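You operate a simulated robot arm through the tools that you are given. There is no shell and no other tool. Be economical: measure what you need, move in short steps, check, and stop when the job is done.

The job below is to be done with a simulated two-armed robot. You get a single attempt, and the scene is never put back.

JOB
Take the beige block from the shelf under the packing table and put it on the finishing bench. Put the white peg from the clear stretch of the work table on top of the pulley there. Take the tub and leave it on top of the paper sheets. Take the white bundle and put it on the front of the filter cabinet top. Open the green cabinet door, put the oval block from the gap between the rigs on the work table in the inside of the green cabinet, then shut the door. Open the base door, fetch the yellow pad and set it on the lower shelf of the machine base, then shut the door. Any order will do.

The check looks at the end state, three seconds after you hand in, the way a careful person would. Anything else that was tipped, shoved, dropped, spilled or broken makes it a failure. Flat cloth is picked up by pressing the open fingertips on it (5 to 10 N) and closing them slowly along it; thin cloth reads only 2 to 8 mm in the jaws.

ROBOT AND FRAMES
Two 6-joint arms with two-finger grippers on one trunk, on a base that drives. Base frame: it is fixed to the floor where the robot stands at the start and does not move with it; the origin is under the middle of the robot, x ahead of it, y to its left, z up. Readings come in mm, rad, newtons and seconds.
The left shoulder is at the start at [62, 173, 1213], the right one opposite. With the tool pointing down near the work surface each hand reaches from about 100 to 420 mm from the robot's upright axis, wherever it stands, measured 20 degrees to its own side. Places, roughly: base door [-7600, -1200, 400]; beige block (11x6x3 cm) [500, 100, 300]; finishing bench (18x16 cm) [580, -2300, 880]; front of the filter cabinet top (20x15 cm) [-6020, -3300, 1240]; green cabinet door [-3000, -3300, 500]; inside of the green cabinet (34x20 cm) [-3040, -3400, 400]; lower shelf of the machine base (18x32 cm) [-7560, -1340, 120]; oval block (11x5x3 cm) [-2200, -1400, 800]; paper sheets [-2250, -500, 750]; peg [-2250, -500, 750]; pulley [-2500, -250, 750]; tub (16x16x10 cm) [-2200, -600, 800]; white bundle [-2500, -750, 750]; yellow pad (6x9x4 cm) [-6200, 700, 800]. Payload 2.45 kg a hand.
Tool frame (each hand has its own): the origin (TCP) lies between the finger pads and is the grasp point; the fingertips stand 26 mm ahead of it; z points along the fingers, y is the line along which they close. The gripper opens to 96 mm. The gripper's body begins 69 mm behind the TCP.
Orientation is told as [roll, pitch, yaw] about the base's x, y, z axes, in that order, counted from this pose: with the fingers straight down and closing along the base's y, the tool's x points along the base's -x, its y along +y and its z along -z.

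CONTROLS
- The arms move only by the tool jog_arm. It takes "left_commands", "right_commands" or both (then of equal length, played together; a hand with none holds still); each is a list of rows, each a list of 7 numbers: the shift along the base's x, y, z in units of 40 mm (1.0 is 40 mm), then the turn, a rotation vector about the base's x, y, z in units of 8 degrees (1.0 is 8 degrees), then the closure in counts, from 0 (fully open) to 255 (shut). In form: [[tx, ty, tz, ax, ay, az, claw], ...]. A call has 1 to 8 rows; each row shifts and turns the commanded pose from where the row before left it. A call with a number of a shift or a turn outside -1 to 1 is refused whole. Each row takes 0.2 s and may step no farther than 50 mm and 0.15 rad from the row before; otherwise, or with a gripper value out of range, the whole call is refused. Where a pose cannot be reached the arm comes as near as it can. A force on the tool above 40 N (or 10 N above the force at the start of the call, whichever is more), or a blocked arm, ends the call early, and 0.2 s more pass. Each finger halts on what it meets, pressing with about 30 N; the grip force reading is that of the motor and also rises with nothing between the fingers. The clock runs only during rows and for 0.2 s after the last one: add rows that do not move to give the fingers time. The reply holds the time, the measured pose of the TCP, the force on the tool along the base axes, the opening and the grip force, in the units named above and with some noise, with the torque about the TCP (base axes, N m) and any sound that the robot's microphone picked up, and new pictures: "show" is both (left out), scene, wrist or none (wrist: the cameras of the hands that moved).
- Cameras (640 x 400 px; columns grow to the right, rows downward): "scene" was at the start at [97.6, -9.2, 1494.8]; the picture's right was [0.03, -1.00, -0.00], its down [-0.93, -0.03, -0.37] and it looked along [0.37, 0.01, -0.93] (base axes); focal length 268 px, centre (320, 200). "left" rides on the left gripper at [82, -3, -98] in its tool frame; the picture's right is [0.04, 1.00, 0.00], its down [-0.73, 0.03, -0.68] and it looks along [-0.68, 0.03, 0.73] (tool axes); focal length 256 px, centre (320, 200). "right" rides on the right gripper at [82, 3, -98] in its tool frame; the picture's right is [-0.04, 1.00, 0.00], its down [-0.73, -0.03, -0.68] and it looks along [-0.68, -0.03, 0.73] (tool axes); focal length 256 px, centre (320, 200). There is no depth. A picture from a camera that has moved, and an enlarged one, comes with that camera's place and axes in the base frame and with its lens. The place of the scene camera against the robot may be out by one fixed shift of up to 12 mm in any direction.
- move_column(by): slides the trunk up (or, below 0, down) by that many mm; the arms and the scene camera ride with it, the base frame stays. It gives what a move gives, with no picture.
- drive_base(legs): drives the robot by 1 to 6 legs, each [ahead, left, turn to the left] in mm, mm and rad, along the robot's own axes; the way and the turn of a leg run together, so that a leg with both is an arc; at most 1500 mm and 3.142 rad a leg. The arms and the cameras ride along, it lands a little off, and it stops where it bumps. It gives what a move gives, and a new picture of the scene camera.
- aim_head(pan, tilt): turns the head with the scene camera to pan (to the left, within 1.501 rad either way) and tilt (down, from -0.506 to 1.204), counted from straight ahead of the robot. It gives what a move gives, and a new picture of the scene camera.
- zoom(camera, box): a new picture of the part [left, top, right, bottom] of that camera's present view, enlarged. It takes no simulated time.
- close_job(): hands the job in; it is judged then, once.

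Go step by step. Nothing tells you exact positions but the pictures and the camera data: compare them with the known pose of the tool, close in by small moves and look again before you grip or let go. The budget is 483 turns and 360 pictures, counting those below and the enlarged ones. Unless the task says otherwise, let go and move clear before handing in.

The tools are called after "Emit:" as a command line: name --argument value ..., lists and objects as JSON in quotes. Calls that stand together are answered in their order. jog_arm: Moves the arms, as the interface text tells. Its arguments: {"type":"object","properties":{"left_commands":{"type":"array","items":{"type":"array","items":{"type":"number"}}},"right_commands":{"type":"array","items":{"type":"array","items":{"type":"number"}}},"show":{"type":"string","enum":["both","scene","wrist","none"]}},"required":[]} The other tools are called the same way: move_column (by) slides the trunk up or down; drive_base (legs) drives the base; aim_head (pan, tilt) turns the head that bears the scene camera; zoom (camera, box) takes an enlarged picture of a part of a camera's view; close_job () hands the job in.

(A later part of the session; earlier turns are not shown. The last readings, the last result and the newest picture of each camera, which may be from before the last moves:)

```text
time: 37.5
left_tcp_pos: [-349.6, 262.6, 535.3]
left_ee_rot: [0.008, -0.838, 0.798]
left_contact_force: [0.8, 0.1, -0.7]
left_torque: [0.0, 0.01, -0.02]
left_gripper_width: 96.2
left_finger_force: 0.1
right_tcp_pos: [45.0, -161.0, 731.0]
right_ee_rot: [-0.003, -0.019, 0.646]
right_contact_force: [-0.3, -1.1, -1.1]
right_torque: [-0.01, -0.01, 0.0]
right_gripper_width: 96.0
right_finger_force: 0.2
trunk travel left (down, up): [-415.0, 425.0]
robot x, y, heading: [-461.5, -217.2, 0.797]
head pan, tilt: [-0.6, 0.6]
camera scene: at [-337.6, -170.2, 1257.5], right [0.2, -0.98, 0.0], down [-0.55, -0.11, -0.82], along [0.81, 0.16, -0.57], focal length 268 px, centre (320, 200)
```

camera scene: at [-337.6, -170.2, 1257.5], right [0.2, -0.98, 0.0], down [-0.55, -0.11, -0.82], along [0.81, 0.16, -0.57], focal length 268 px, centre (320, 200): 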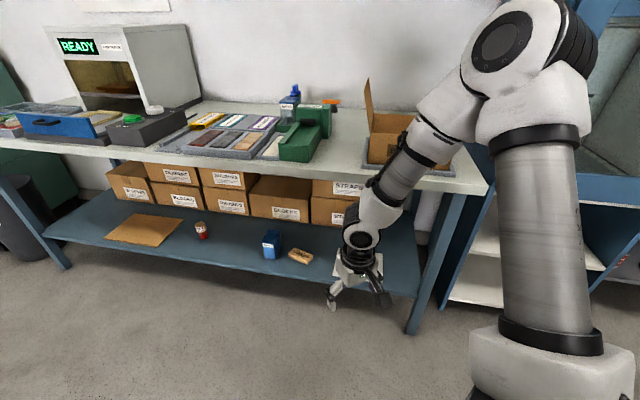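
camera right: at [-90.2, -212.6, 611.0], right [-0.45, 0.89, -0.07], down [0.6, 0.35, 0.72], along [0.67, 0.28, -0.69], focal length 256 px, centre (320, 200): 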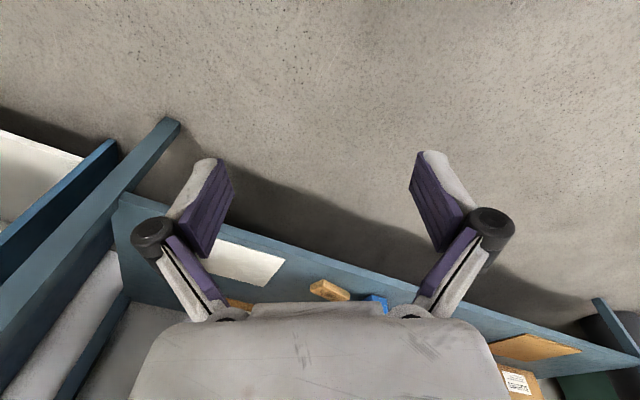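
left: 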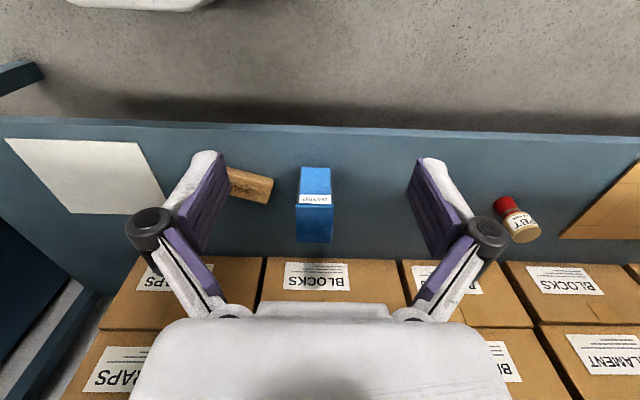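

The arm is free again at this height, so the shoulder-to-hand height difference is what matters. I'll test the forward pitch here, and then descending.

Emit:
jog_arm --right_commands '[[0, 0, 0, 0.71, -0.7, 0, 0], [0, 0, 0, 0.71, -0.7, 0, 0], [0, 0, 0, 0.71, -0.7, 0, 0], [0, 0, 0, 0.71, -0.7, 0, 0], [0, 0, 0, 0.71, -0.7, 0, 0], [0, 0, 0, 0.71, -0.7, 0, 0]]' --show "none"

Emit:
jog_arm --right_commands '[[-0.7, 0.7, 0, 0, 0, 0, 0], [-0.7, 0.7, 0, 0, 0, 0, 0], [-0.7, 0.7, 0, 0, 0, 0, 0]]' --show "none"

Emit:
jog_arm --right_commands '[[0, 0, -1, 0, 0, 0, 0], [0, 0, -1, 0, 0, 0, 0], [0, 0, -1, 0, 0, 0, 0]]' --show "scene"

```text
time: 38.9
left_tcp_pos: [-348.8, 261.8, 536.1]
left_ee_rot: [0.012, -0.841, 0.794]
left_contact_force: [0.2, -0.6, -0.2]
left_torque: [0.04, 0.01, 0.01]
left_gripper_width: 96.1
left_finger_force: 0.0
right_tcp_pos: [137.0, -145.8, 739.8]
right_ee_rot: [0.166, -0.843, 0.57]
right_contact_force: [-0.1, 0.0, 0.8]
right_torque: [0.03, 0.0, 0.03]
right_gripper_width: 96.0
right_finger_force: 0.1
right hand out of reach, approached as far as the arm can: row 2, 3, 4, 5, 6
trunk travel left (down, up): [-415.0, 425.0]
robot x, y, heading: [-460.6, -215.5, 0.8]
head pan, tilt: [-0.6, 0.6]
```

```text
time: 39.7
left_tcp_pos: [-349.6, 262.8, 534.6]
left_ee_rot: [0.005, -0.838, 0.801]
left_contact_force: [0.1, -0.2, -1.0]
left_torque: [0.0, -0.02, 0.02]
left_gripper_width: 96.0
left_finger_force: 0.0
right_tcp_pos: [124.6, -103.1, 793.5]
right_ee_rot: [0.158, -0.842, 0.572]
right_contact_force: [-0.3, 1.4, 0.1]
right_torque: [-0.01, 0.03, -0.02]
right_gripper_width: 95.9
right_finger_force: 0.2
right hand out of reach, approached as far as the arm can: row 1, 2, 3
trunk travel left (down, up): [-415.0, 425.0]
robot x, y, heading: [-462.2, -218.1, 0.799]
head pan, tilt: [-0.6, 0.6]
```

```text
time: 40.5
left_tcp_pos: [-348.3, 261.6, 533.9]
left_ee_rot: [0.009, -0.837, 0.796]
left_contact_force: [0.7, -0.3, 0.5]
left_torque: [0.01, 0.02, -0.01]
left_gripper_width: 96.0
left_finger_force: 0.1
right_tcp_pos: [143.0, -158.9, 716.8]
right_ee_rot: [0.16, -0.843, 0.572]
right_contact_force: [0.1, -0.5, -0.2]
right_torque: [-0.01, -0.01, 0.03]
right_gripper_width: 95.8
right_finger_force: 0.0
right hand out of reach, approached as far as the arm can: row 1, 2, 3
trunk travel left (down, up): [-415.0, 425.0]
robot x, y, heading: [-459.2, -215.0, 0.805]
head pan, tilt: [-0.6, 0.6]
camera scene: at [-336.7, -171.7, 1257.6], right [0.2, -0.98, 0.0], down [-0.55, -0.11, -0.82], along [0.81, 0.17, -0.57], focal length 268 px, centre (320, 200)
```

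scene: 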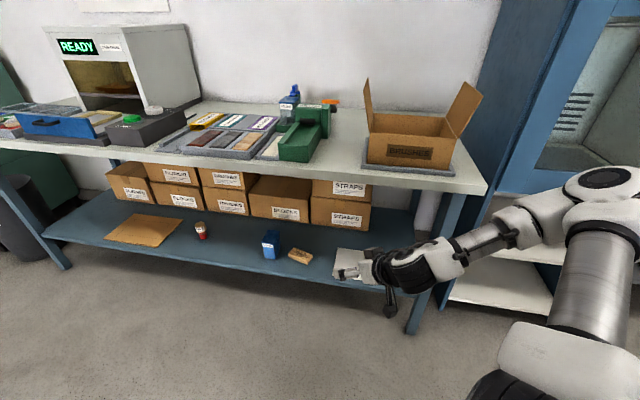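

The constraint looks like elbow folding and straightening limits. I'll move the right hand to the mirror of the left hand's workable pose, which means lower and less far out.

Emit:
jog_arm --right_commands '[[0.1, 0.1, -1, 0, 0, 0, 0], [0.1, 0.1, -1, 0, 0, 0, 0], [0, 0, -1, 0, 0, 0, 0], [0, 0, -1, 0, 0, 0, 0], [-0.7, 0.7, -1, 0, 0, 0, 0], [-0.7, 0.7, 0, 0, 0, 0, 0], [-0.7, 0.7, 0, 0, 0, 0, 0], [-0.5, 0.5, 0, 0, 0, 0, 0]]' --show "scene"

```text
refused: row 5 steps farther than a row can; nothing moved
```

Emit:
jog_arm --right_commands '[[0.1, 0.1, -1, 0, 0, 0, 0], [0.1, 0.1, -1, 0, 0, 0, 0], [0, 0, -1, 0, 0, 0, 0], [0, 0, -1, 0, 0, 0, 0], [0, 0, -1, 0, 0, 0, 0], [-0.7, 0.7, 0, 0, 0, 0, 0], [-0.7, 0.7, 0, 0, 0, 0, 0], [-0.7, 0.7, 0, 0, 0, 0, 0]]' --show "scene"

```text
time: 42.3
left_tcp_pos: [-349.6, 262.7, 535.1]
left_ee_rot: [0.006, -0.839, 0.798]
left_contact_force: [0.5, 1.5, 0.9]
left_torque: [0.0, 0.01, 0.03]
left_gripper_width: 96.1
left_finger_force: 0.1
right_tcp_pos: [128.0, -139.3, 538.7]
right_ee_rot: [0.168, -0.834, 0.575]
right_contact_force: [0.3, 0.6, 0.6]
right_torque: [-0.04, -0.02, 0.0]
right_gripper_width: 96.0
right_finger_force: 0.0
right hand out of reach, approached as far as the arm can: row 1, 6, 7, 8
trunk travel left (down, up): [-415.0, 425.0]
robot x, y, heading: [-463.8, -215.6, 0.805]
head pan, tilt: [-0.6, 0.6]
camera scene: at [-337.6, -170.2, 1257.5], right [0.2, -0.98, 0.0], down [-0.55, -0.11, -0.82], along [0.81, 0.16, -0.57], focal length 268 px, centre (320, 200)
```

scene: 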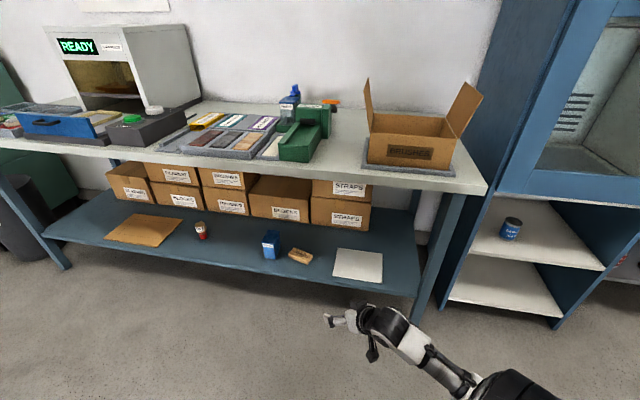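

Emit:
aim_head --pan -0.5 --tilt 1.15

```text
time: 43.3
left_tcp_pos: [-348.3, 263.8, 534.1]
left_ee_rot: [0.008, -0.838, 0.798]
left_contact_force: [-0.9, -0.5, 1.4]
left_torque: [0.0, -0.01, -0.01]
left_gripper_width: 95.9
left_finger_force: 0.0
right_tcp_pos: [128.3, -137.8, 539.0]
right_ee_rot: [0.169, -0.835, 0.574]
right_contact_force: [0.4, -0.3, -0.8]
right_torque: [0.03, 0.0, 0.02]
right_gripper_width: 96.0
right_finger_force: 0.0
trunk travel left (down, up): [-415.0, 425.0]
robot x, y, heading: [-459.7, -215.8, 0.805]
head pan, tilt: [-0.499, 1.15]
camera scene: at [-367.3, -170.1, 1215.8], right [0.3, -0.95, 0.0], down [-0.87, -0.27, -0.41], along [0.39, 0.12, -0.91], focal length 268 px, centre (320, 200)
```

scene: 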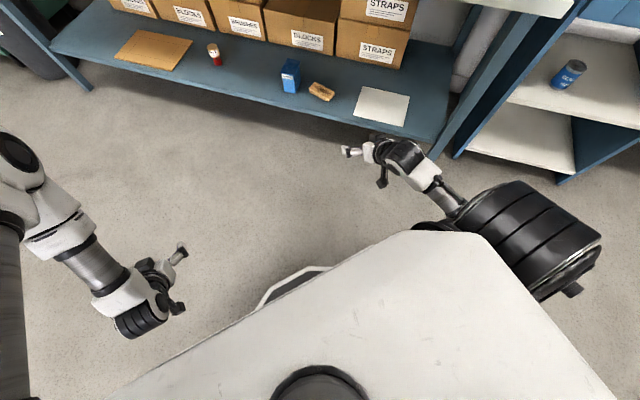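

The right arm is now in an elbow-low configuration, which could suit reaching under the table with a near-vertical tool. I'll bring the tool back to vertical and look.

Emit:
jog_arm --right_commands '[[0, 0, 0, -0.7, 0.71, 0, 0], [0, 0, 0, -0.7, 0.71, 0, 0], [0, 0, 0, -0.7, 0.71, 0, 0], [0, 0, 0, -0.7, 0.71, 0, 0], [0, 0, 0, -0.7, 0.71, 0, 0], [0, 0, 0, -0.7, 0.71, 0, 0]]' --show "scene"

```text
time: 44.7
left_tcp_pos: [-349.7, 262.1, 535.8]
left_ee_rot: [0.007, -0.838, 0.798]
left_contact_force: [-0.3, 0.8, -0.6]
left_torque: [0.0, -0.01, -0.01]
left_gripper_width: 96.2
left_finger_force: 0.0
right_tcp_pos: [41.3, -231.7, 482.5]
right_ee_rot: [0.009, -0.017, 0.643]
right_contact_force: [-0.6, -0.5, 0.3]
right_torque: [0.02, 0.01, 0.03]
right_gripper_width: 96.0
right_finger_force: 0.0
right hand out of reach, approached as far as the arm can: row 2, 3, 4, 5, 6
trunk travel left (down, up): [-415.0, 425.0]
robot x, y, heading: [-459.2, -217.7, 0.804]
head pan, tilt: [-0.499, 1.15]
camera scene: at [-367.3, -170.2, 1215.8], right [0.3, -0.95, 0.0], down [-0.87, -0.27, -0.41], along [0.39, 0.12, -0.91], focal length 268 px, centre (320, 200)
```

scene: 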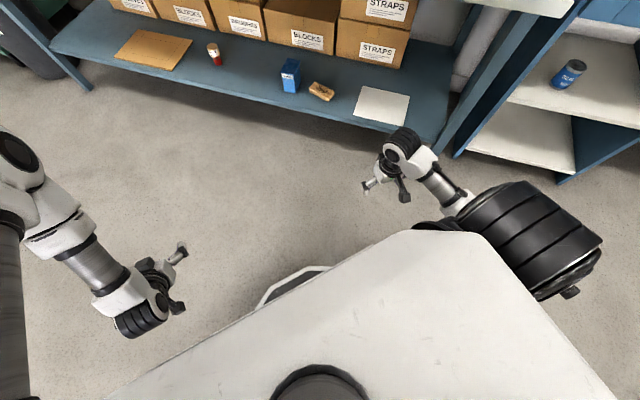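

I'll use the left arm for the block, with a vertical tool and the trunk low, since its configuration is good. First I'll bring the right arm up to get it back to an elbow-up posture.

Emit:
jog_arm --right_commands '[[0, 0, 1, 0, 0, 0, 0], [0, 0, 1, 0, 0, 0, 0], [0, 0, 1, 0, 0, 0, 0], [0, 0, 1, 0, 0, 0, 0], [0, 0, 1, 0, 0, 0, 0], [0, 0, 1, 0, 0, 0, 0], [0, 0, 1, 0, 0, 0, 0]]' --show "scene"

```text
time: 46.3
left_tcp_pos: [-349.3, 263.1, 535.2]
left_ee_rot: [0.004, -0.838, 0.798]
left_contact_force: [-0.1, -0.3, 0.2]
left_torque: [0.03, -0.01, -0.02]
left_gripper_width: 95.9
left_finger_force: 0.2
right_tcp_pos: [34.5, -244.7, 748.2]
right_ee_rot: [0.007, -0.019, 0.641]
right_contact_force: [-1.1, 0.4, -0.3]
right_torque: [0.0, 0.0, 0.02]
right_gripper_width: 95.9
right_finger_force: 0.0
right hand out of reach, approached as far as the arm can: row 1, 2, 3, 4, 6, 7
trunk travel left (down, up): [-415.0, 425.0]
robot x, y, heading: [-459.9, -216.4, 0.803]
head pan, tilt: [-0.499, 1.15]
camera scene: at [-368.9, -168.6, 1215.7], right [0.3, -0.95, 0.0], down [-0.87, -0.27, -0.41], along [0.39, 0.12, -0.91], focal length 268 px, centre (320, 200)
```

scene: 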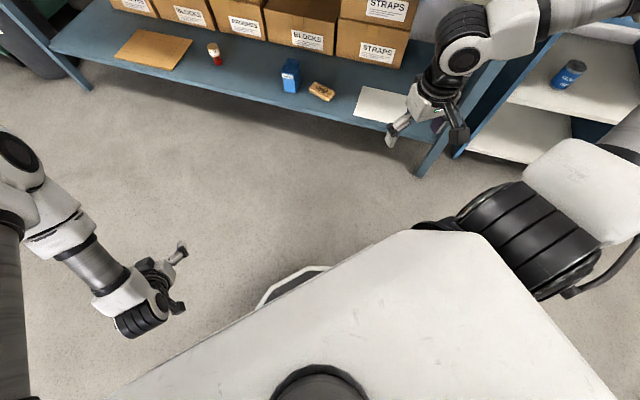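

The shoulder's first axis seems to be lateral. The wrist must stay within about 450 mm of the outer shoulder and off that axis, so for the block I'll use the left arm with the tool down and the shoulder near z≈540. I'll set the left tool vertical and high, and pull the right hand in.

Emit:
jog_arm --left_commands '[[0, 0, 0.5, -0.72, 0.7, 0, 0], [0, 0, 0.5, -0.72, 0.7, 0, 0], [0, 0, 0.5, -0.72, 0.7, 0, 0], [0, 0, 0.5, -0.72, 0.7, 0, 0], [0, 0, 0.5, -0.72, 0.7, 0, 0], [0, 0, 0.5, -0.72, 0.7, 0, 0]]' --right_commands '[[-0.4, -0.4, 0, 0, 0, 0, 0], [-0.4, -0.4, 0, 0, 0, 0, 0], [-0.4, -0.4, 0, 0, 0, 0, 0], [-0.4, -0.4, 0, 0, 0, 0, 0], [0, 0, 0, 0, 0, 0, 0], [0, 0, 0, 0, 0, 0, 0]]' --show "none"

Emit:
drive_base --legs '[[0, 0, -0.8]]'

```text
time: 47.7
left_tcp_pos: [-345.0, 260.3, 646.6]
left_ee_rot: [-0.011, -0.053, 0.798]
left_contact_force: [-0.1, -0.5, -0.3]
left_torque: [0.02, -0.01, 0.02]
left_gripper_width: 95.9
left_finger_force: 0.1
left hand out of reach, approached as far as the arm can: row 6
right_tcp_pos: [33.1, -251.1, 737.1]
right_ee_rot: [0.007, -0.018, 0.641]
right_contact_force: [0.0, 0.3, -0.1]
right_torque: [-0.02, 0.01, 0.03]
right_gripper_width: 96.4
right_finger_force: 0.1
right hand out of reach, approached as far as the arm can: row 1, 2, 3, 4
trunk travel left (down, up): [-415.0, 425.0]
robot x, y, heading: [-465.5, -220.3, 0.801]
head pan, tilt: [-0.499, 1.15]
```

```text
time: 50.2
left_tcp_pos: [-38.4, 30.0, 645.5]
left_ee_rot: [-0.012, -0.053, -0.005]
left_contact_force: [-0.4, -0.5, -0.2]
left_torque: [0.0, -0.02, -0.03]
left_gripper_width: 96.0
left_finger_force: 0.0
right_tcp_pos: [-142.2, -595.2, 737.9]
right_ee_rot: [0.006, -0.019, -0.162]
right_contact_force: [-0.4, -0.3, 0.2]
right_torque: [-0.01, -0.01, 0.01]
right_gripper_width: 96.1
right_finger_force: 0.1
trunk travel left (down, up): [-415.0, 425.0]
robot x, y, heading: [-462.4, -215.8, -0.001]
head pan, tilt: [-0.499, 1.15]
camera scene: at [-356.9, -252.9, 1215.8], right [-0.48, -0.88, 0.0], down [-0.8, 0.44, -0.41], along [0.36, -0.2, -0.91], focal length 268 px, centre (320, 200)
```

scene: 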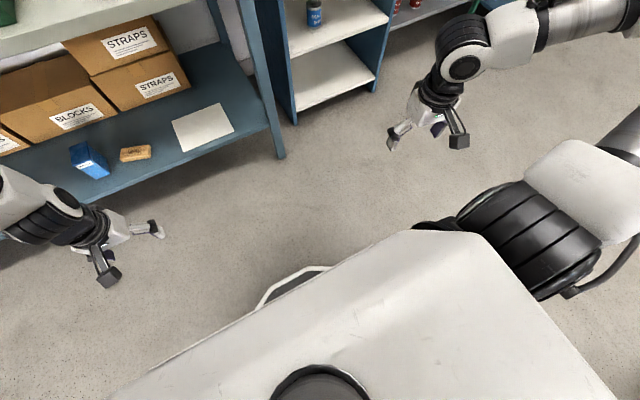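

Emit:
jog_arm --right_commands '[[0, 0.8, 0.3, 0, 0, 0, 0], [0, 0.8, 0.3, 0, 0, 0, 0], [0, 0.8, 0.3, 0, 0, 0, 0], [0, 0.8, 0.3, 0, 0, 0, 0], [-0.8, 0, 0, 0, 0, 0, 0], [-0.8, 0, 0, 0, 0, 0, 0]]' --show "none"

Emit:
aim_head --pan 0 --tilt 1.1

```text
time: 51.6
left_tcp_pos: [-38.9, 33.1, 647.1]
left_ee_rot: [-0.013, -0.054, -0.005]
left_contact_force: [-0.2, -0.5, -0.3]
left_torque: [0.0, -0.04, 0.05]
left_gripper_width: 96.1
left_finger_force: 0.2
right_tcp_pos: [-120.3, -477.1, 802.7]
right_ee_rot: [0.004, -0.018, -0.161]
right_contact_force: [0.5, 0.3, -0.4]
right_torque: [0.01, -0.03, 0.01]
right_gripper_width: 96.2
right_finger_force: 0.0
right hand out of reach, approached as far as the arm can: row 1, 2, 3, 5, 6
trunk travel left (down, up): [-415.0, 425.0]
robot x, y, heading: [-461.3, -217.5, -0.0]
head pan, tilt: [-0.499, 1.15]
```

```text
time: 52.5
left_tcp_pos: [-37.3, 31.8, 646.7]
left_ee_rot: [-0.012, -0.052, -0.006]
left_contact_force: [-0.4, -0.5, 0.2]
left_torque: [-0.01, 0.01, 0.01]
left_gripper_width: 95.8
left_finger_force: 0.1
right_tcp_pos: [-120.6, -477.6, 802.2]
right_ee_rot: [0.007, -0.016, -0.163]
right_contact_force: [-0.2, -0.7, 0.2]
right_torque: [0.01, 0.02, 0.02]
right_gripper_width: 96.3
right_finger_force: 0.1
trunk travel left (down, up): [-415.0, 425.0]
robot x, y, heading: [-461.2, -219.2, 0.002]
head pan, tilt: [0.0, 1.1]
camera scene: at [-346.0, -224.2, 1218.9], right [0.0, -1.0, 0.0], down [-0.89, 0.0, -0.45], along [0.45, 0.0, -0.89], focal length 268 px, centre (320, 200)
```

scene: 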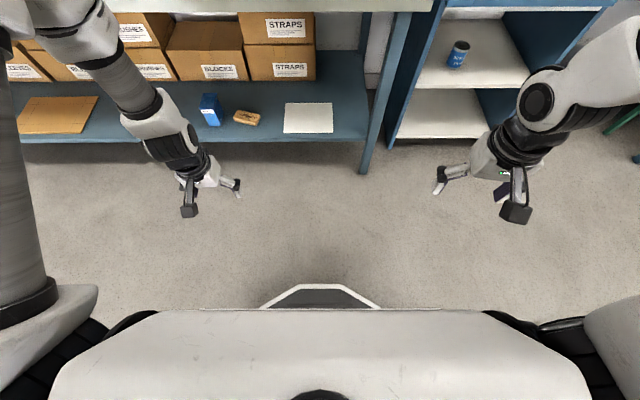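

Both hands are workable now. I'll lower the trunk fully with the robot still clear of the table.

Emit:
move_column --by -350

Emit:
drive_base --legs '[[200, 250, 0]]'

```text
time: 56.0
left_tcp_pos: [-37.9, 31.9, 296.3]
left_ee_rot: [-0.013, -0.052, -0.005]
left_contact_force: [-0.4, -0.6, 0.0]
left_torque: [0.01, 0.0, 0.01]
left_gripper_width: 96.0
left_finger_force: 0.1
right_tcp_pos: [-120.3, -477.5, 452.2]
right_ee_rot: [0.006, -0.014, -0.162]
right_contact_force: [-0.2, -0.4, -0.6]
right_torque: [-0.03, 0.01, -0.02]
right_gripper_width: 96.0
right_finger_force: 0.2
trunk travel left (down, up): [-65.0, 775.0]
robot x, y, heading: [-461.1, -220.9, -0.001]
head pan, tilt: [0.0, 1.1]
```

```text
time: 58.1
left_tcp_pos: [168.0, 285.6, 297.0]
left_ee_rot: [-0.013, -0.052, 0.001]
left_contact_force: [-1.7, -0.1, 0.1]
left_torque: [0.01, -0.03, 0.0]
left_gripper_width: 96.2
left_finger_force: 0.1
right_tcp_pos: [88.2, -225.1, 452.0]
right_ee_rot: [0.006, -0.017, -0.157]
right_contact_force: [-0.7, 0.2, -0.5]
right_torque: [0.04, 0.01, -0.01]
right_gripper_width: 95.8
right_finger_force: 0.0
trunk travel left (down, up): [-65.0, 775.0]
robot x, y, heading: [-254.7, 32.9, 0.0]
head pan, tilt: [0.0, 1.1]
camera scene: at [-138.6, 28.3, 868.9], right [0.0, -1.0, 0.0], down [-0.89, 0.0, -0.45], along [0.45, 0.0, -0.89], focal length 268 px, centre (320, 200)
```

scene: 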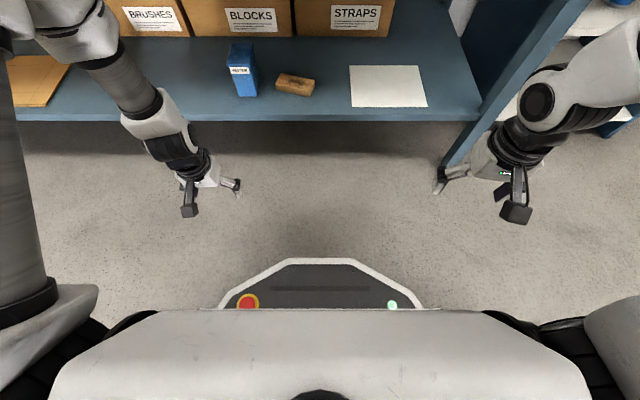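

The view is good here. I'll try to bring the right hand to the exact mirror of the left pose, forward 80 and down 155, to see if its configuration mirrors the left.

Emit:
jog_arm --right_commands '[[0.8, 0, 0, 0, 0, 0, 0], [0.8, 0, 0, 0, 0, 0, 0], [0.4, 0, 0, 0, 0, 1, 0], [0, 0, -0.9, 0, 0, 0, 0], [0, 0, -0.9, 0, 0, 0, 0], [0, 0, -0.9, 0, 0, 0, 0], [0, 0, -0.9, 0, 0, 0, 0]]' --show "scene"

```text
time: 59.7
left_tcp_pos: [168.2, 286.2, 297.1]
left_ee_rot: [-0.013, -0.053, -0.001]
left_contact_force: [-0.1, 0.0, -0.1]
left_torque: [-0.02, 0.03, 0.05]
left_gripper_width: 95.9
left_finger_force: 0.1
right_tcp_pos: [169.1, -226.5, 304.5]
right_ee_rot: [0.007, -0.014, -0.017]
right_contact_force: [0.3, 0.6, 1.1]
right_torque: [0.01, -0.01, 0.02]
right_gripper_width: 95.7
right_finger_force: 0.1
trunk travel left (down, up): [-65.0, 775.0]
robot x, y, heading: [-253.9, 35.4, -0.0]
head pan, tilt: [0.0, 1.1]
camera scene: at [-138.6, 28.3, 868.9], right [0.0, -1.0, 0.0], down [-0.89, 0.0, -0.45], along [0.45, 0.0, -0.89], focal length 268 px, centre (320, 200)
```

scene: 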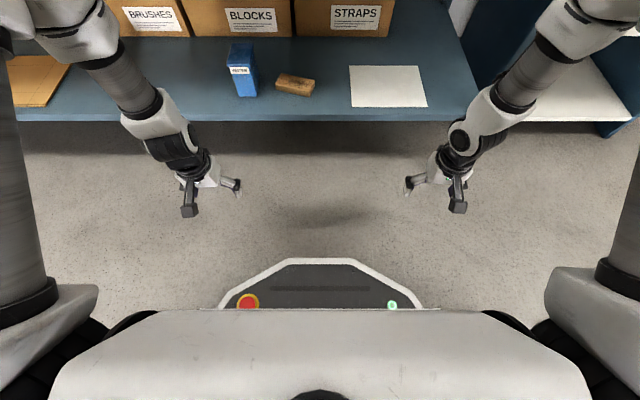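

The right arm now mirrors the left exactly. I'll raise the trunk 75 mm, pitch the right tool forward while lowering it, and measure the block.

Emit:
zoom --camera "scene" --box '[200, 30, 360, 130]'

Emit:
move_column --by 75

Emit:
jog_arm --right_commands '[[0.1, 0, -0.5, 0, -1, 0, 0], [0.1, 0, -0.5, 0, -1, 0, 0], [0.2, 0, -0.5, 0, -1, 0, 0], [0.3, 0, -0.5, 0, -1, 0, 0], [0.4, 0, -0.4, 0, -1, 0, 0], [0.4, 0, -0.1, 0, -1, 0, 0]]' --show "none"

```text
4.00 times, centred on (280, 80) of scene
camera zoom: at [-138.6, 28.3, 868.9], right [0.0, -1.0, 0.0], down [-0.89, 0.0, -0.45], along [0.45, 0.0, -0.89], focal length 1072 px, centre (480, 680)
```

zoom: 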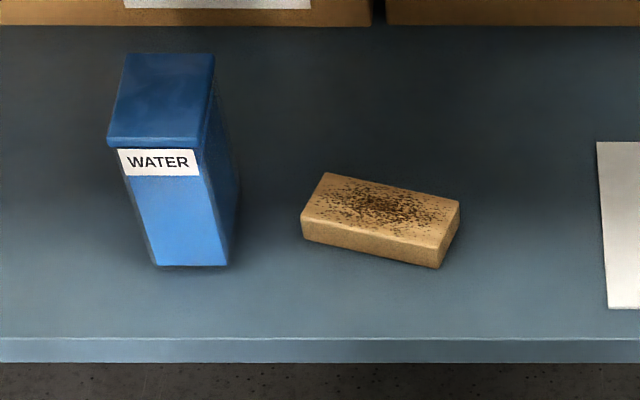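

```text
time: 60.8
left_tcp_pos: [168.9, 286.1, 371.7]
left_ee_rot: [-0.012, -0.053, 0.0]
left_contact_force: [-0.7, -0.8, -0.1]
left_torque: [-0.02, -0.03, -0.01]
left_gripper_width: 96.0
left_finger_force: 0.1
right_tcp_pos: [169.2, -225.3, 382.4]
right_ee_rot: [0.006, -0.015, -0.017]
right_contact_force: [0.1, -0.8, -0.8]
right_torque: [0.0, 0.0, 0.01]
right_gripper_width: 96.0
right_finger_force: 0.1
trunk travel left (down, up): [-140.0, 700.0]
robot x, y, heading: [-254.8, 35.0, -0.001]
head pan, tilt: [0.0, 1.1]
```

```text
time: 62.2
left_tcp_pos: [170.2, 284.9, 371.3]
left_ee_rot: [-0.012, -0.051, -0.002]
left_contact_force: [0.6, 1.2, 0.6]
left_torque: [0.0, -0.04, 0.01]
left_gripper_width: 95.8
left_finger_force: 0.1
right_tcp_pos: [230.3, -224.4, 280.3]
right_ee_rot: [0.025, -0.855, -0.025]
right_contact_force: [-0.1, 0.0, -0.5]
right_torque: [0.0, -0.01, 0.0]
right_gripper_width: 96.0
right_finger_force: 0.1
right hand out of reach, approached as far as the arm can: row 1
trunk travel left (down, up): [-140.0, 700.0]
robot x, y, heading: [-254.5, 36.5, 0.003]
head pan, tilt: [0.0, 1.1]
```

The right tool is now pitched 0.85 rad. The whole arm can go under the table top if the trunk is low (elbow ≈ z 600). I'll turn the base to 0.9 rad, yaw the tool to the block's axis (about 73°), and lower the trunk.

Emit:
drive_base --legs '[[0, 0, 0.9]]'

Emit:
jog_arm --right_commands '[[0, 0, 0.5, 0, 0, 0.9, 0], [0, 0, 0.5, 0, 0, 0.9, 0], [0, 0, 0.5, 0, 0, 0.9, 0]]' --left_commands '[[0, 0, 0.5, 0, 0, 0, 0], [0, 0, 0.5, 0, 0, 0, 0], [0, 0, 0.5, 0, 0, 0, 0]]' --show "none"

Emit:
move_column --by -60

Emit:
jog_arm --right_commands '[[0, 0, 0.7, 0, 0, 0, 0], [0, 0, 0.7, 0, 0, 0, 0], [0, 0, 0.7, 0, 0, 0, 0]]' --left_commands '[[0, 0, 0.2, 0, 0, 0, 0], [0, 0, 0.2, 0, 0, 0, 0], [0, 0, 0.2, 0, 0, 0, 0]]' --show "scene"

```text
time: 65.0
left_tcp_pos: [-189.0, 521.6, 371.7]
left_ee_rot: [-0.013, -0.053, 0.902]
left_contact_force: [-0.1, -0.6, -0.1]
left_torque: [0.01, -0.02, -0.01]
left_gripper_width: 96.3
left_finger_force: 0.0
right_tcp_pos: [250.9, 252.0, 280.9]
right_ee_rot: [0.027, -0.852, 0.874]
right_contact_force: [-0.5, 0.1, -0.6]
right_torque: [-0.05, -0.02, 0.0]
right_gripper_width: 96.2
right_finger_force: 0.1
trunk travel left (down, up): [-140.0, 700.0]
robot x, y, heading: [-254.0, 35.2, 0.9]
head pan, tilt: [0.0, 1.1]
camera scene: at [-181.8, 117.1, 943.9], right [0.79, -0.62, 0.0], down [-0.55, -0.7, -0.45], along [0.28, 0.36, -0.89], focal length 268 px, centre (320, 200)
```

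scene: 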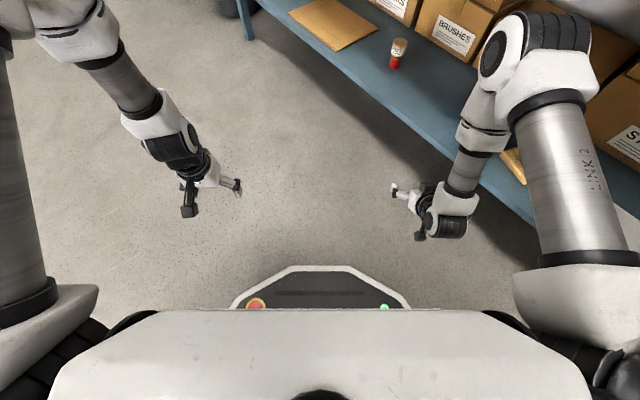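

```text
time: 65.8
left_tcp_pos: [-189.1, 522.5, 432.3]
left_ee_rot: [-0.012, -0.052, 0.904]
left_contact_force: [-0.4, 0.4, 0.1]
left_torque: [0.01, -0.04, 0.01]
left_gripper_width: 96.1
left_finger_force: 0.1
right_tcp_pos: [249.0, 251.8, 341.5]
right_ee_rot: [0.025, -0.854, 1.255]
right_contact_force: [0.1, 1.1, -0.5]
right_torque: [-0.02, -0.01, 0.02]
right_gripper_width: 95.7
right_finger_force: 0.0
trunk travel left (down, up): [-140.0, 700.0]
robot x, y, heading: [-253.0, 35.4, 0.901]
head pan, tilt: [0.0, 1.1]
```

```text
time: 66.8
left_tcp_pos: [-188.2, 521.1, 371.2]
left_ee_rot: [-0.013, -0.053, 0.901]
left_contact_force: [-0.8, 1.0, -0.1]
left_torque: [0.0, 0.03, 0.0]
left_gripper_width: 96.0
left_finger_force: 0.1
right_tcp_pos: [250.8, 252.6, 281.8]
right_ee_rot: [0.027, -0.853, 1.251]
right_contact_force: [0.7, -0.3, -0.2]
right_torque: [-0.01, -0.02, -0.01]
right_gripper_width: 96.0
right_finger_force: 0.0
trunk travel left (down, up): [-80.0, 760.0]
robot x, y, heading: [-255.2, 30.9, 0.905]
head pan, tilt: [0.0, 1.1]
```

```text
time: 67.5
left_tcp_pos: [-186.9, 521.2, 396.1]
left_ee_rot: [-0.011, -0.051, 0.901]
left_contact_force: [0.3, -0.2, -0.9]
left_torque: [0.01, 0.0, 0.01]
left_gripper_width: 96.2
left_finger_force: 0.0
right_tcp_pos: [248.1, 251.8, 366.6]
right_ee_rot: [0.027, -0.855, 1.252]
right_contact_force: [-0.1, 0.2, 0.3]
right_torque: [-0.01, -0.01, 0.03]
right_gripper_width: 95.8
right_finger_force: 0.0
trunk travel left (down, up): [-80.0, 760.0]
robot x, y, heading: [-255.2, 34.8, 0.91]
head pan, tilt: [0.0, 1.1]
camera scene: at [-181.8, 117.1, 883.8], right [0.79, -0.62, 0.0], down [-0.55, -0.7, -0.45], along [0.28, 0.36, -0.89], focal length 268 px, centre (320, 200)
```

scene: 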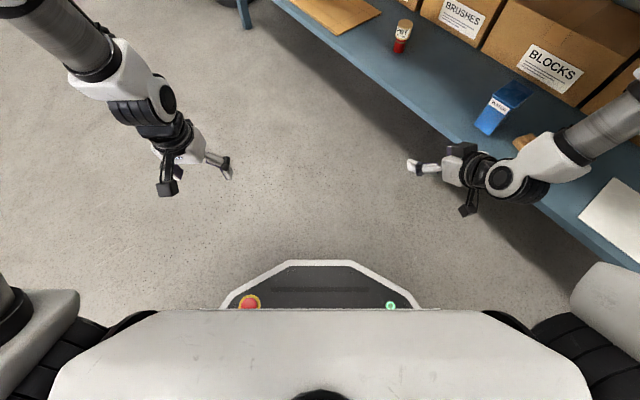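

The elbow clearance under the table top matters. I'll try a flatter tool (pitch ≈80°) with the arm more extended, which keeps the elbow lower, and test it here in free space.

Emit:
jog_arm --right_commands '[[0.4, 0.5, -0.4, 0.95, -0.3, 0, 0], [0.4, 0.5, -0.4, 0.95, -0.3, 0, 0], [0.4, 0.5, -0.3, 0.95, -0.3, 0, 0], [0.4, 0.5, -0.3, 0.76, -0.24, 0, 0]]' --show "both"

```text
time: 68.5
left_tcp_pos: [-187.2, 522.6, 395.2]
left_ee_rot: [-0.013, -0.053, 0.901]
left_contact_force: [-0.3, -0.7, -0.2]
left_torque: [0.01, 0.0, 0.0]
left_gripper_width: 96.3
left_finger_force: 0.1
right_tcp_pos: [313.3, 330.7, 309.7]
right_ee_rot: [0.064, -1.384, 1.213]
right_contact_force: [0.0, -0.5, 0.5]
right_torque: [-0.01, 0.02, 0.01]
right_gripper_width: 95.9
right_finger_force: 0.0
trunk travel left (down, up): [-80.0, 760.0]
robot x, y, heading: [-254.1, 35.1, 0.901]
head pan, tilt: [0.0, 1.1]
camera scene: at [-181.7, 117.0, 883.9], right [0.79, -0.62, 0.0], down [-0.55, -0.7, -0.45], along [0.28, 0.36, -0.89], focal length 268 px, centre (320, 200)
camera right: at [277.4, 225.6, 248.7], right [-0.95, 0.29, 0.05], down [-0.11, -0.52, 0.85], along [0.28, 0.8, 0.53], focal length 256 px, centre (320, 200)
```

scene: 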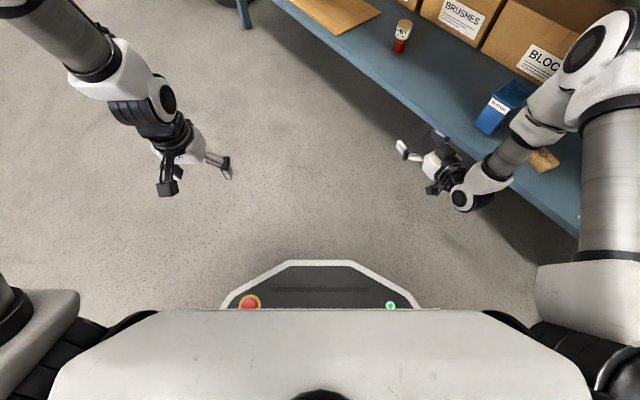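
right: 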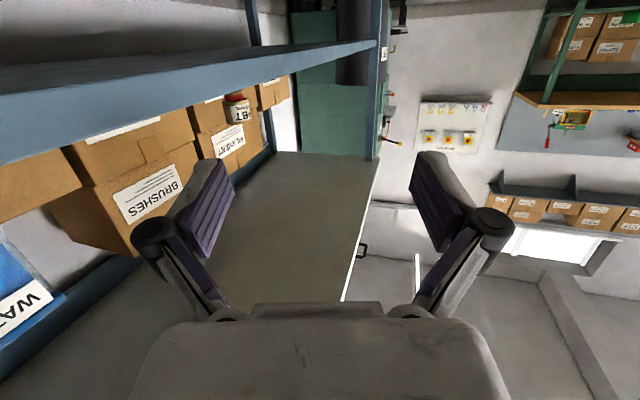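

The flat pitch works, but the elbow top is near 745 mm. I'll instead nudge the block's +y end deeper with closed fingers so its long axis points toward me and I can grasp it from straight ahead. First I turn back to heading 0.

Emit:
drive_base --legs '[[0, 0, -0.9]]'

Emit:
jog_arm --right_commands '[[0, 0, 0, 0, 0, -0.75, 0], [0, 0, 0, 0, 0, -0.75, 0], [0, 0, 0, 0, 0, -0.75, 0], [0, 0, 0.5, 0, 1, 0, 0], [0, 0, 0.5, 0, 0.6, 0, 255], [0, 0, 0.3, 0, 0, 0, 255], [0, 0, 0, 0, 0, 0, 255]]' --show "scene"

```text
time: 71.2
left_tcp_pos: [165.9, 290.8, 396.6]
left_ee_rot: [-0.013, -0.052, 0.013]
left_contact_force: [-0.3, -0.1, -0.1]
left_torque: [-0.01, 0.01, -0.01]
left_gripper_width: 96.1
left_finger_force: 0.1
right_tcp_pos: [332.9, -219.2, 310.6]
right_ee_rot: [0.061, -1.382, 0.33]
right_contact_force: [0.6, 0.1, -0.9]
right_torque: [0.0, 0.0, -0.03]
right_gripper_width: 96.1
right_finger_force: 0.1
trunk travel left (down, up): [-80.0, 760.0]
robot x, y, heading: [-257.0, 33.6, 0.014]
head pan, tilt: [0.0, 1.1]
camera scene: at [-138.6, 29.7, 883.9], right [0.01, -1.0, 0.0], down [-0.89, -0.01, -0.45], along [0.45, 0.01, -0.89], focal length 268 px, centre (320, 200)
```

scene: 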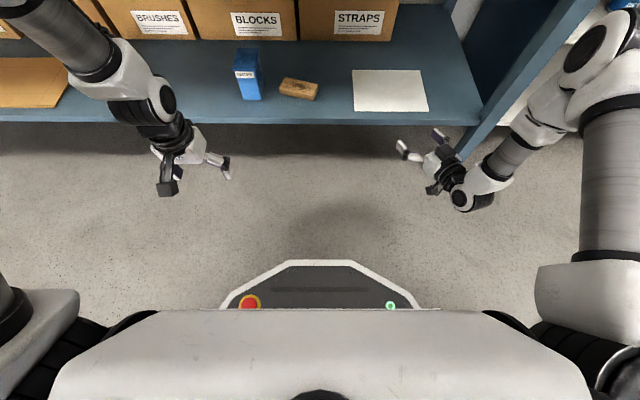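

```text
time: 72.8
left_tcp_pos: [165.4, 289.0, 395.8]
left_ee_rot: [-0.013, -0.052, 0.013]
left_contact_force: [0.3, 0.0, 0.8]
left_torque: [-0.01, -0.04, -0.03]
left_gripper_width: 96.2
left_finger_force: 0.0
right_tcp_pos: [334.5, -220.1, 363.0]
right_ee_rot: [0.071, -1.158, 0.008]
right_contact_force: [0.5, 0.3, 0.6]
right_torque: [0.0, 0.0, -0.03]
right_gripper_width: 0.0
right_finger_force: 27.8
trunk travel left (down, up): [-80.0, 760.0]
robot x, y, heading: [-252.6, 37.6, 0.017]
head pan, tilt: [0.0, 1.1]
camera scene: at [-138.6, 29.7, 883.9], right [0.01, -1.0, 0.0], down [-0.89, -0.01, -0.45], along [0.45, 0.01, -0.89], focal length 268 px, centre (320, 200)
```

scene: 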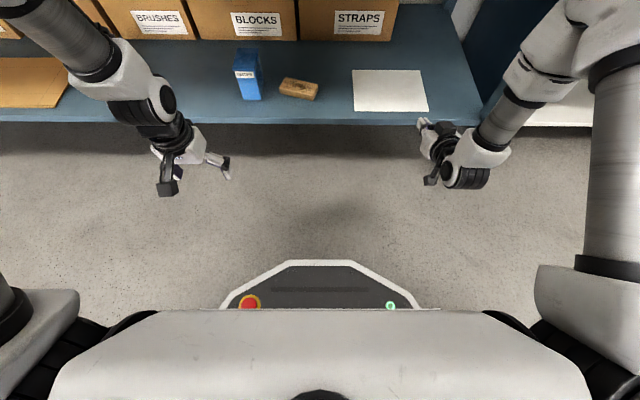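

Emit:
zoom --camera "scene" --box '[220, 30, 380, 130]'

Emit:
zoom --camera "scene" --box '[390, 90, 490, 210]'

Emit:
zoom --camera "right" --box '[0, 0, 640, 400]'

```text
4.00 times, centred on (300, 80) of scene
camera zoom: at [-138.6, 29.7, 883.9], right [0.01, -1.0, 0.0], down [-0.89, -0.01, -0.45], along [0.45, 0.01, -0.89], focal length 1072 px, centre (400, 680)
```

zoom: 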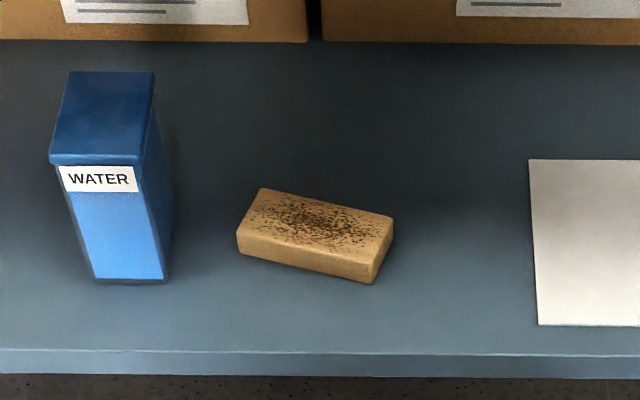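

```text
3.33 times, centred on (440, 150) of scene
camera zoom: at [-138.6, 29.7, 883.9], right [0.01, -1.0, 0.0], down [-0.89, -0.01, -0.45], along [0.45, 0.01, -0.89], focal length 893 px, centre (-80, 367)
```

zoom: 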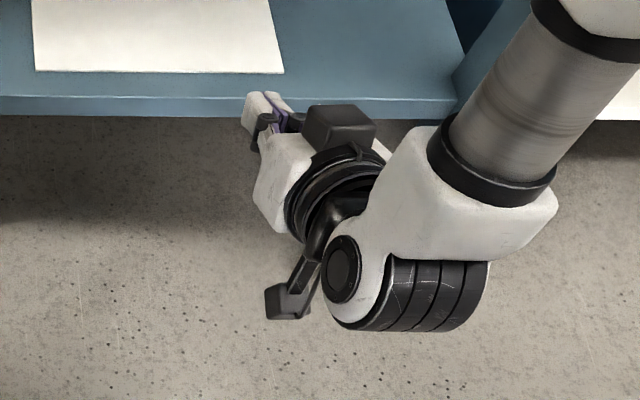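

```text
1.00 times, centred on (320, 200) of right (not enlarged: the box is as wide or as high as the picture)
camera zoom: at [210.6, -222.5, 328.1], right [-0.06, 1.0, 0.06], down [-0.32, -0.08, 0.94], along [0.94, 0.03, 0.33], focal length 256 px, centre (320, 200)
```

zoom: 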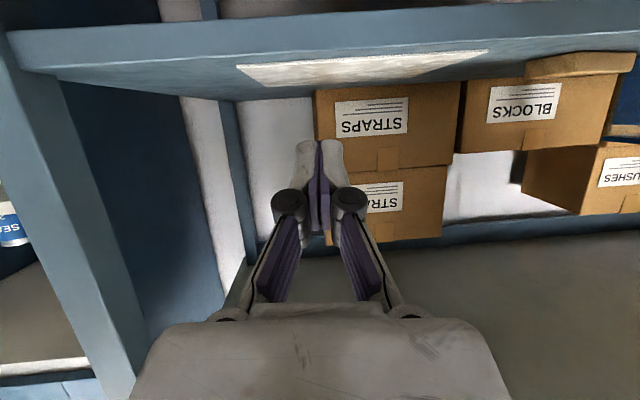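

Emit:
aim_head --pan 0 --tilt 0.5

```text
time: 73.8
left_tcp_pos: [165.3, 289.8, 397.0]
left_ee_rot: [-0.014, -0.053, 0.011]
left_contact_force: [0.1, 0.0, 0.2]
left_torque: [-0.01, -0.02, 0.04]
left_gripper_width: 96.0
left_finger_force: 0.1
right_tcp_pos: [333.2, -218.6, 362.4]
right_ee_rot: [0.07, -1.159, 0.009]
right_contact_force: [-0.1, -0.5, 0.1]
right_torque: [0.03, 0.02, -0.01]
right_gripper_width: 0.1
right_finger_force: 28.7
trunk travel left (down, up): [-80.0, 760.0]
robot x, y, heading: [-255.6, 37.8, 0.019]
head pan, tilt: [0.0, 0.499]
camera scene: at [-110.7, 30.1, 931.5], right [0.01, -1.0, 0.0], down [-0.48, -0.01, -0.88], along [0.88, 0.01, -0.48], focal length 268 px, centre (320, 200)
```

scene: 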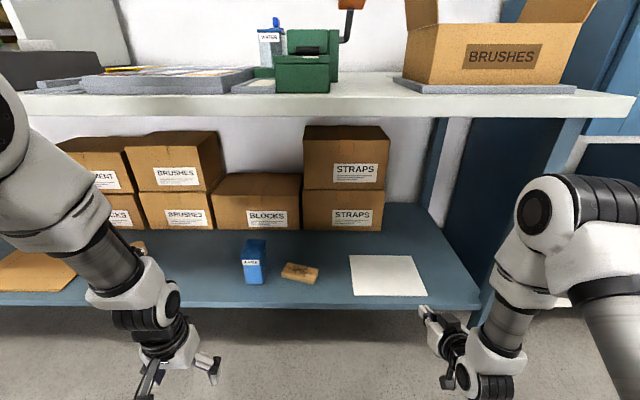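

Comparing two views gives the table underside as z≈832 with its edge at x≈379, so there's far more room under it than I assumed. The original plan works: approach along the block's axis with the right hand at pitch ~0.85.

Emit:
jog_arm --right_commands '[[-0.6, 0, 0, 0, 0.8, 0, 0], [-0.6, 0, 0, 0, 0.8, 0, 0], [-0.6, 0, 0, 0, 0.6, 0, 0], [-0.5, 0, 0, 0, 0, 0, 0]]' --show "none"

Emit:
move_column --by 40

Emit:
drive_base --legs '[[0, 0, 0.9]]'

Emit:
jog_arm --right_commands '[[0, 0, -0.4, 0, 0, 0.9, 0], [0, 0, -0.4, 0, 0, 0.9, 0], [0, 0, -0.2, 0, 0, 0.9, 0]]' --show "scene"

```text
time: 74.8
left_tcp_pos: [165.8, 290.0, 394.9]
left_ee_rot: [-0.013, -0.052, 0.012]
left_contact_force: [-0.7, -0.6, -1.2]
left_torque: [0.01, -0.02, 0.0]
left_gripper_width: 95.9
left_finger_force: 0.0
right_tcp_pos: [243.2, -219.0, 363.1]
right_ee_rot: [0.073, -0.85, 0.002]
right_contact_force: [-0.3, 0.2, 0.9]
right_torque: [0.0, 0.04, 0.03]
right_gripper_width: 95.8
right_finger_force: 0.0
trunk travel left (down, up): [-80.0, 760.0]
robot x, y, heading: [-252.3, 36.6, 0.017]
head pan, tilt: [0.0, 0.499]
```

```text
time: 75.7
left_tcp_pos: [164.7, 288.9, 436.2]
left_ee_rot: [-0.014, -0.053, 0.012]
left_contact_force: [-0.5, -1.1, -1.1]
left_torque: [-0.01, 0.04, -0.02]
left_gripper_width: 95.9
left_finger_force: 0.0
right_tcp_pos: [242.4, -219.8, 403.1]
right_ee_rot: [0.072, -0.852, 0.005]
right_contact_force: [-0.1, -0.3, -0.3]
right_torque: [-0.05, -0.01, -0.01]
right_gripper_width: 95.9
right_finger_force: 0.0
trunk travel left (down, up): [-120.0, 720.0]
robot x, y, heading: [-256.2, 36.8, 0.012]
head pan, tilt: [0.0, 0.499]
```

```text
time: 78.4
left_tcp_pos: [-187.2, 521.8, 436.7]
left_ee_rot: [-0.016, -0.052, 0.901]
left_contact_force: [-0.2, -0.3, 0.3]
left_torque: [-0.01, -0.02, 0.01]
left_gripper_width: 96.2
left_finger_force: 0.1
right_tcp_pos: [256.8, 259.9, 404.0]
right_ee_rot: [0.072, -0.852, 0.892]
right_contact_force: [-0.1, -0.9, -0.5]
right_torque: [0.02, -0.01, 0.02]
right_gripper_width: 96.4
right_finger_force: 0.2
trunk travel left (down, up): [-120.0, 720.0]
robot x, y, heading: [-253.8, 30.5, 0.906]
head pan, tilt: [0.0, 0.499]
camera scene: at [-164.5, 138.9, 971.6], right [0.79, -0.62, 0.0], down [-0.3, -0.38, -0.88], along [0.54, 0.69, -0.48], focal length 268 px, centre (320, 200)
```

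scene: 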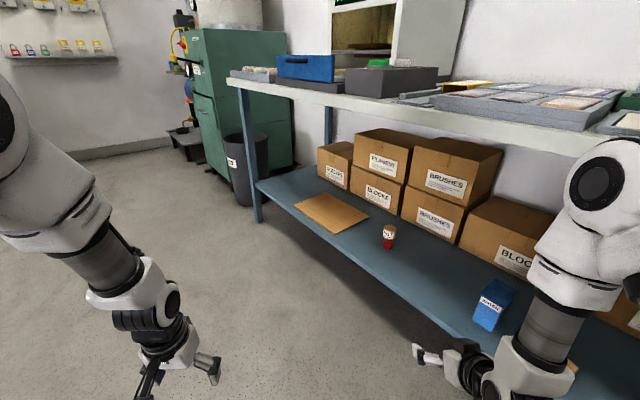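

```text
time: 79.2
left_tcp_pos: [-188.1, 521.5, 436.5]
left_ee_rot: [-0.012, -0.052, 0.9]
left_contact_force: [0.0, 0.1, 0.8]
left_torque: [0.03, -0.02, 0.0]
left_gripper_width: 95.8
left_finger_force: 0.0
right_tcp_pos: [256.6, 261.1, 363.8]
right_ee_rot: [0.074, -0.851, 1.274]
right_contact_force: [0.9, -0.5, -0.8]
right_torque: [0.03, 0.03, 0.01]
right_gripper_width: 96.1
right_finger_force: 0.0
trunk travel left (down, up): [-120.0, 720.0]
robot x, y, heading: [-250.2, 38.7, 0.905]
head pan, tilt: [0.0, 0.499]
camera scene: at [-164.4, 138.9, 971.6], right [0.79, -0.62, 0.0], down [-0.3, -0.38, -0.88], along [0.54, 0.69, -0.48], focal length 268 px, centre (320, 200)
```

scene: 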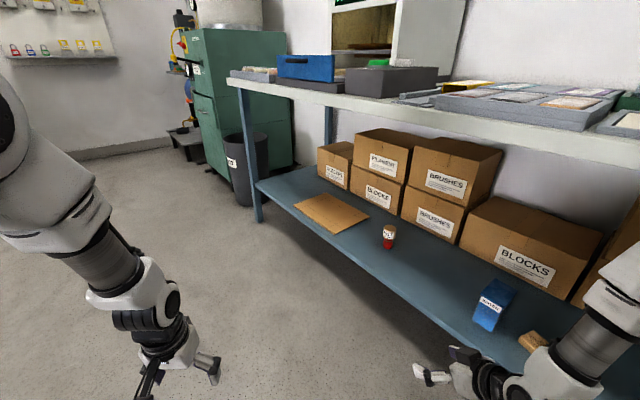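

Emit:
drive_base --legs '[[-82, -367, 0]]'

Emit:
aim_head --pan -0.6 --tilt 0.75

Emit:
zoom --camera "right" --box '[0, 0, 640, 400]'

```text
time: 80.3
left_tcp_pos: [-163.4, 476.7, 436.7]
left_ee_rot: [-0.016, -0.056, 0.907]
left_contact_force: [-0.2, 0.9, 0.3]
left_torque: [-0.02, 0.0, 0.01]
left_gripper_width: 96.0
left_finger_force: 0.1
right_tcp_pos: [278.7, 217.6, 359.9]
right_ee_rot: [0.064, -0.83, 1.297]
right_contact_force: [-0.5, -0.2, -0.5]
right_torque: [0.04, 0.0, -0.01]
right_gripper_width: 96.1
right_finger_force: 0.1
trunk travel left (down, up): [-120.0, 720.0]
robot x, y, heading: [-226.7, -9.1, 0.912]
head pan, tilt: [0.0, 0.499]
stopped in leg 1: the robot was blocked; the commanded pose is now the measured one
camera scene: at [-140.0, 95.4, 972.7], right [0.79, -0.61, 0.0], down [-0.29, -0.38, -0.88], along [0.54, 0.69, -0.48], focal length 268 px, centre (320, 200)
```

scene: 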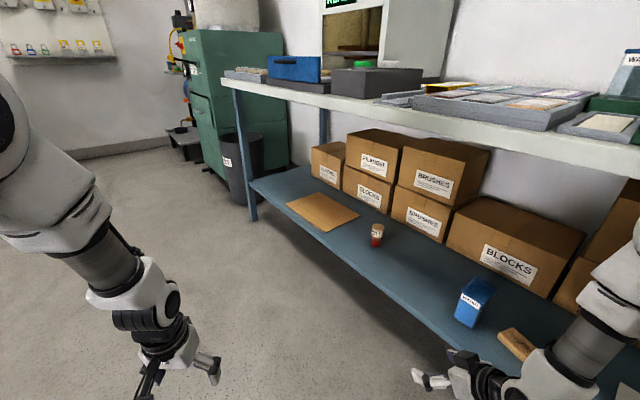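

```text
time: 81.3
left_tcp_pos: [-161.2, 477.8, 435.5]
left_ee_rot: [-0.019, -0.055, 0.908]
left_contact_force: [0.7, 1.1, 0.7]
left_torque: [-0.02, -0.02, 0.02]
left_gripper_width: 96.0
left_finger_force: 0.1
right_tcp_pos: [277.9, 217.9, 358.1]
right_ee_rot: [0.061, -0.833, 1.297]
right_contact_force: [0.9, 0.7, -0.6]
right_torque: [0.0, 0.03, 0.0]
right_gripper_width: 95.8
right_finger_force: 0.0
trunk travel left (down, up): [-120.0, 720.0]
robot x, y, heading: [-224.6, -12.4, 0.911]
head pan, tilt: [-0.6, 0.75]
camera scene: at [-116.8, 49.7, 949.7], right [0.31, -0.95, 0.0], down [-0.64, -0.21, -0.74], along [0.7, 0.22, -0.68], focal length 268 px, centre (320, 200)
```

scene: 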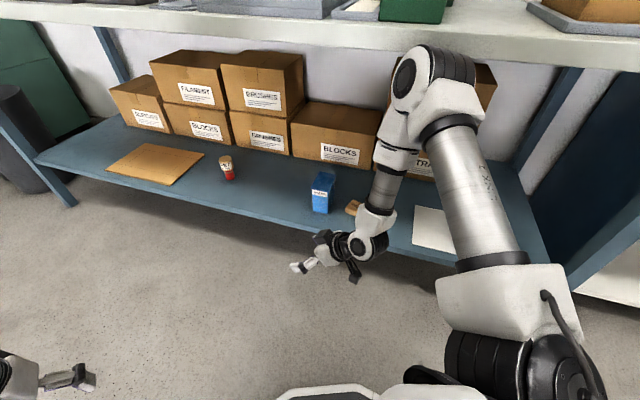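

```text
1.00 times, centred on (320, 200) of right (not enlarged: the box is as wide or as high as the picture)
camera zoom: at [246.9, 95.0, 365.1], right [-0.97, 0.25, 0.07], down [0.07, -0.02, 1.0], along [0.25, 0.97, 0.01], focal length 256 px, centre (320, 200)
```

zoom: 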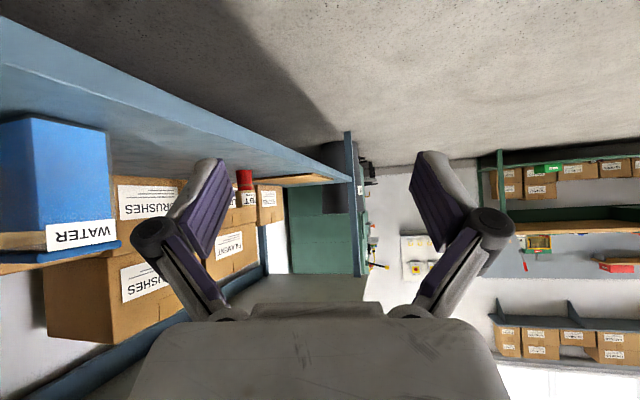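

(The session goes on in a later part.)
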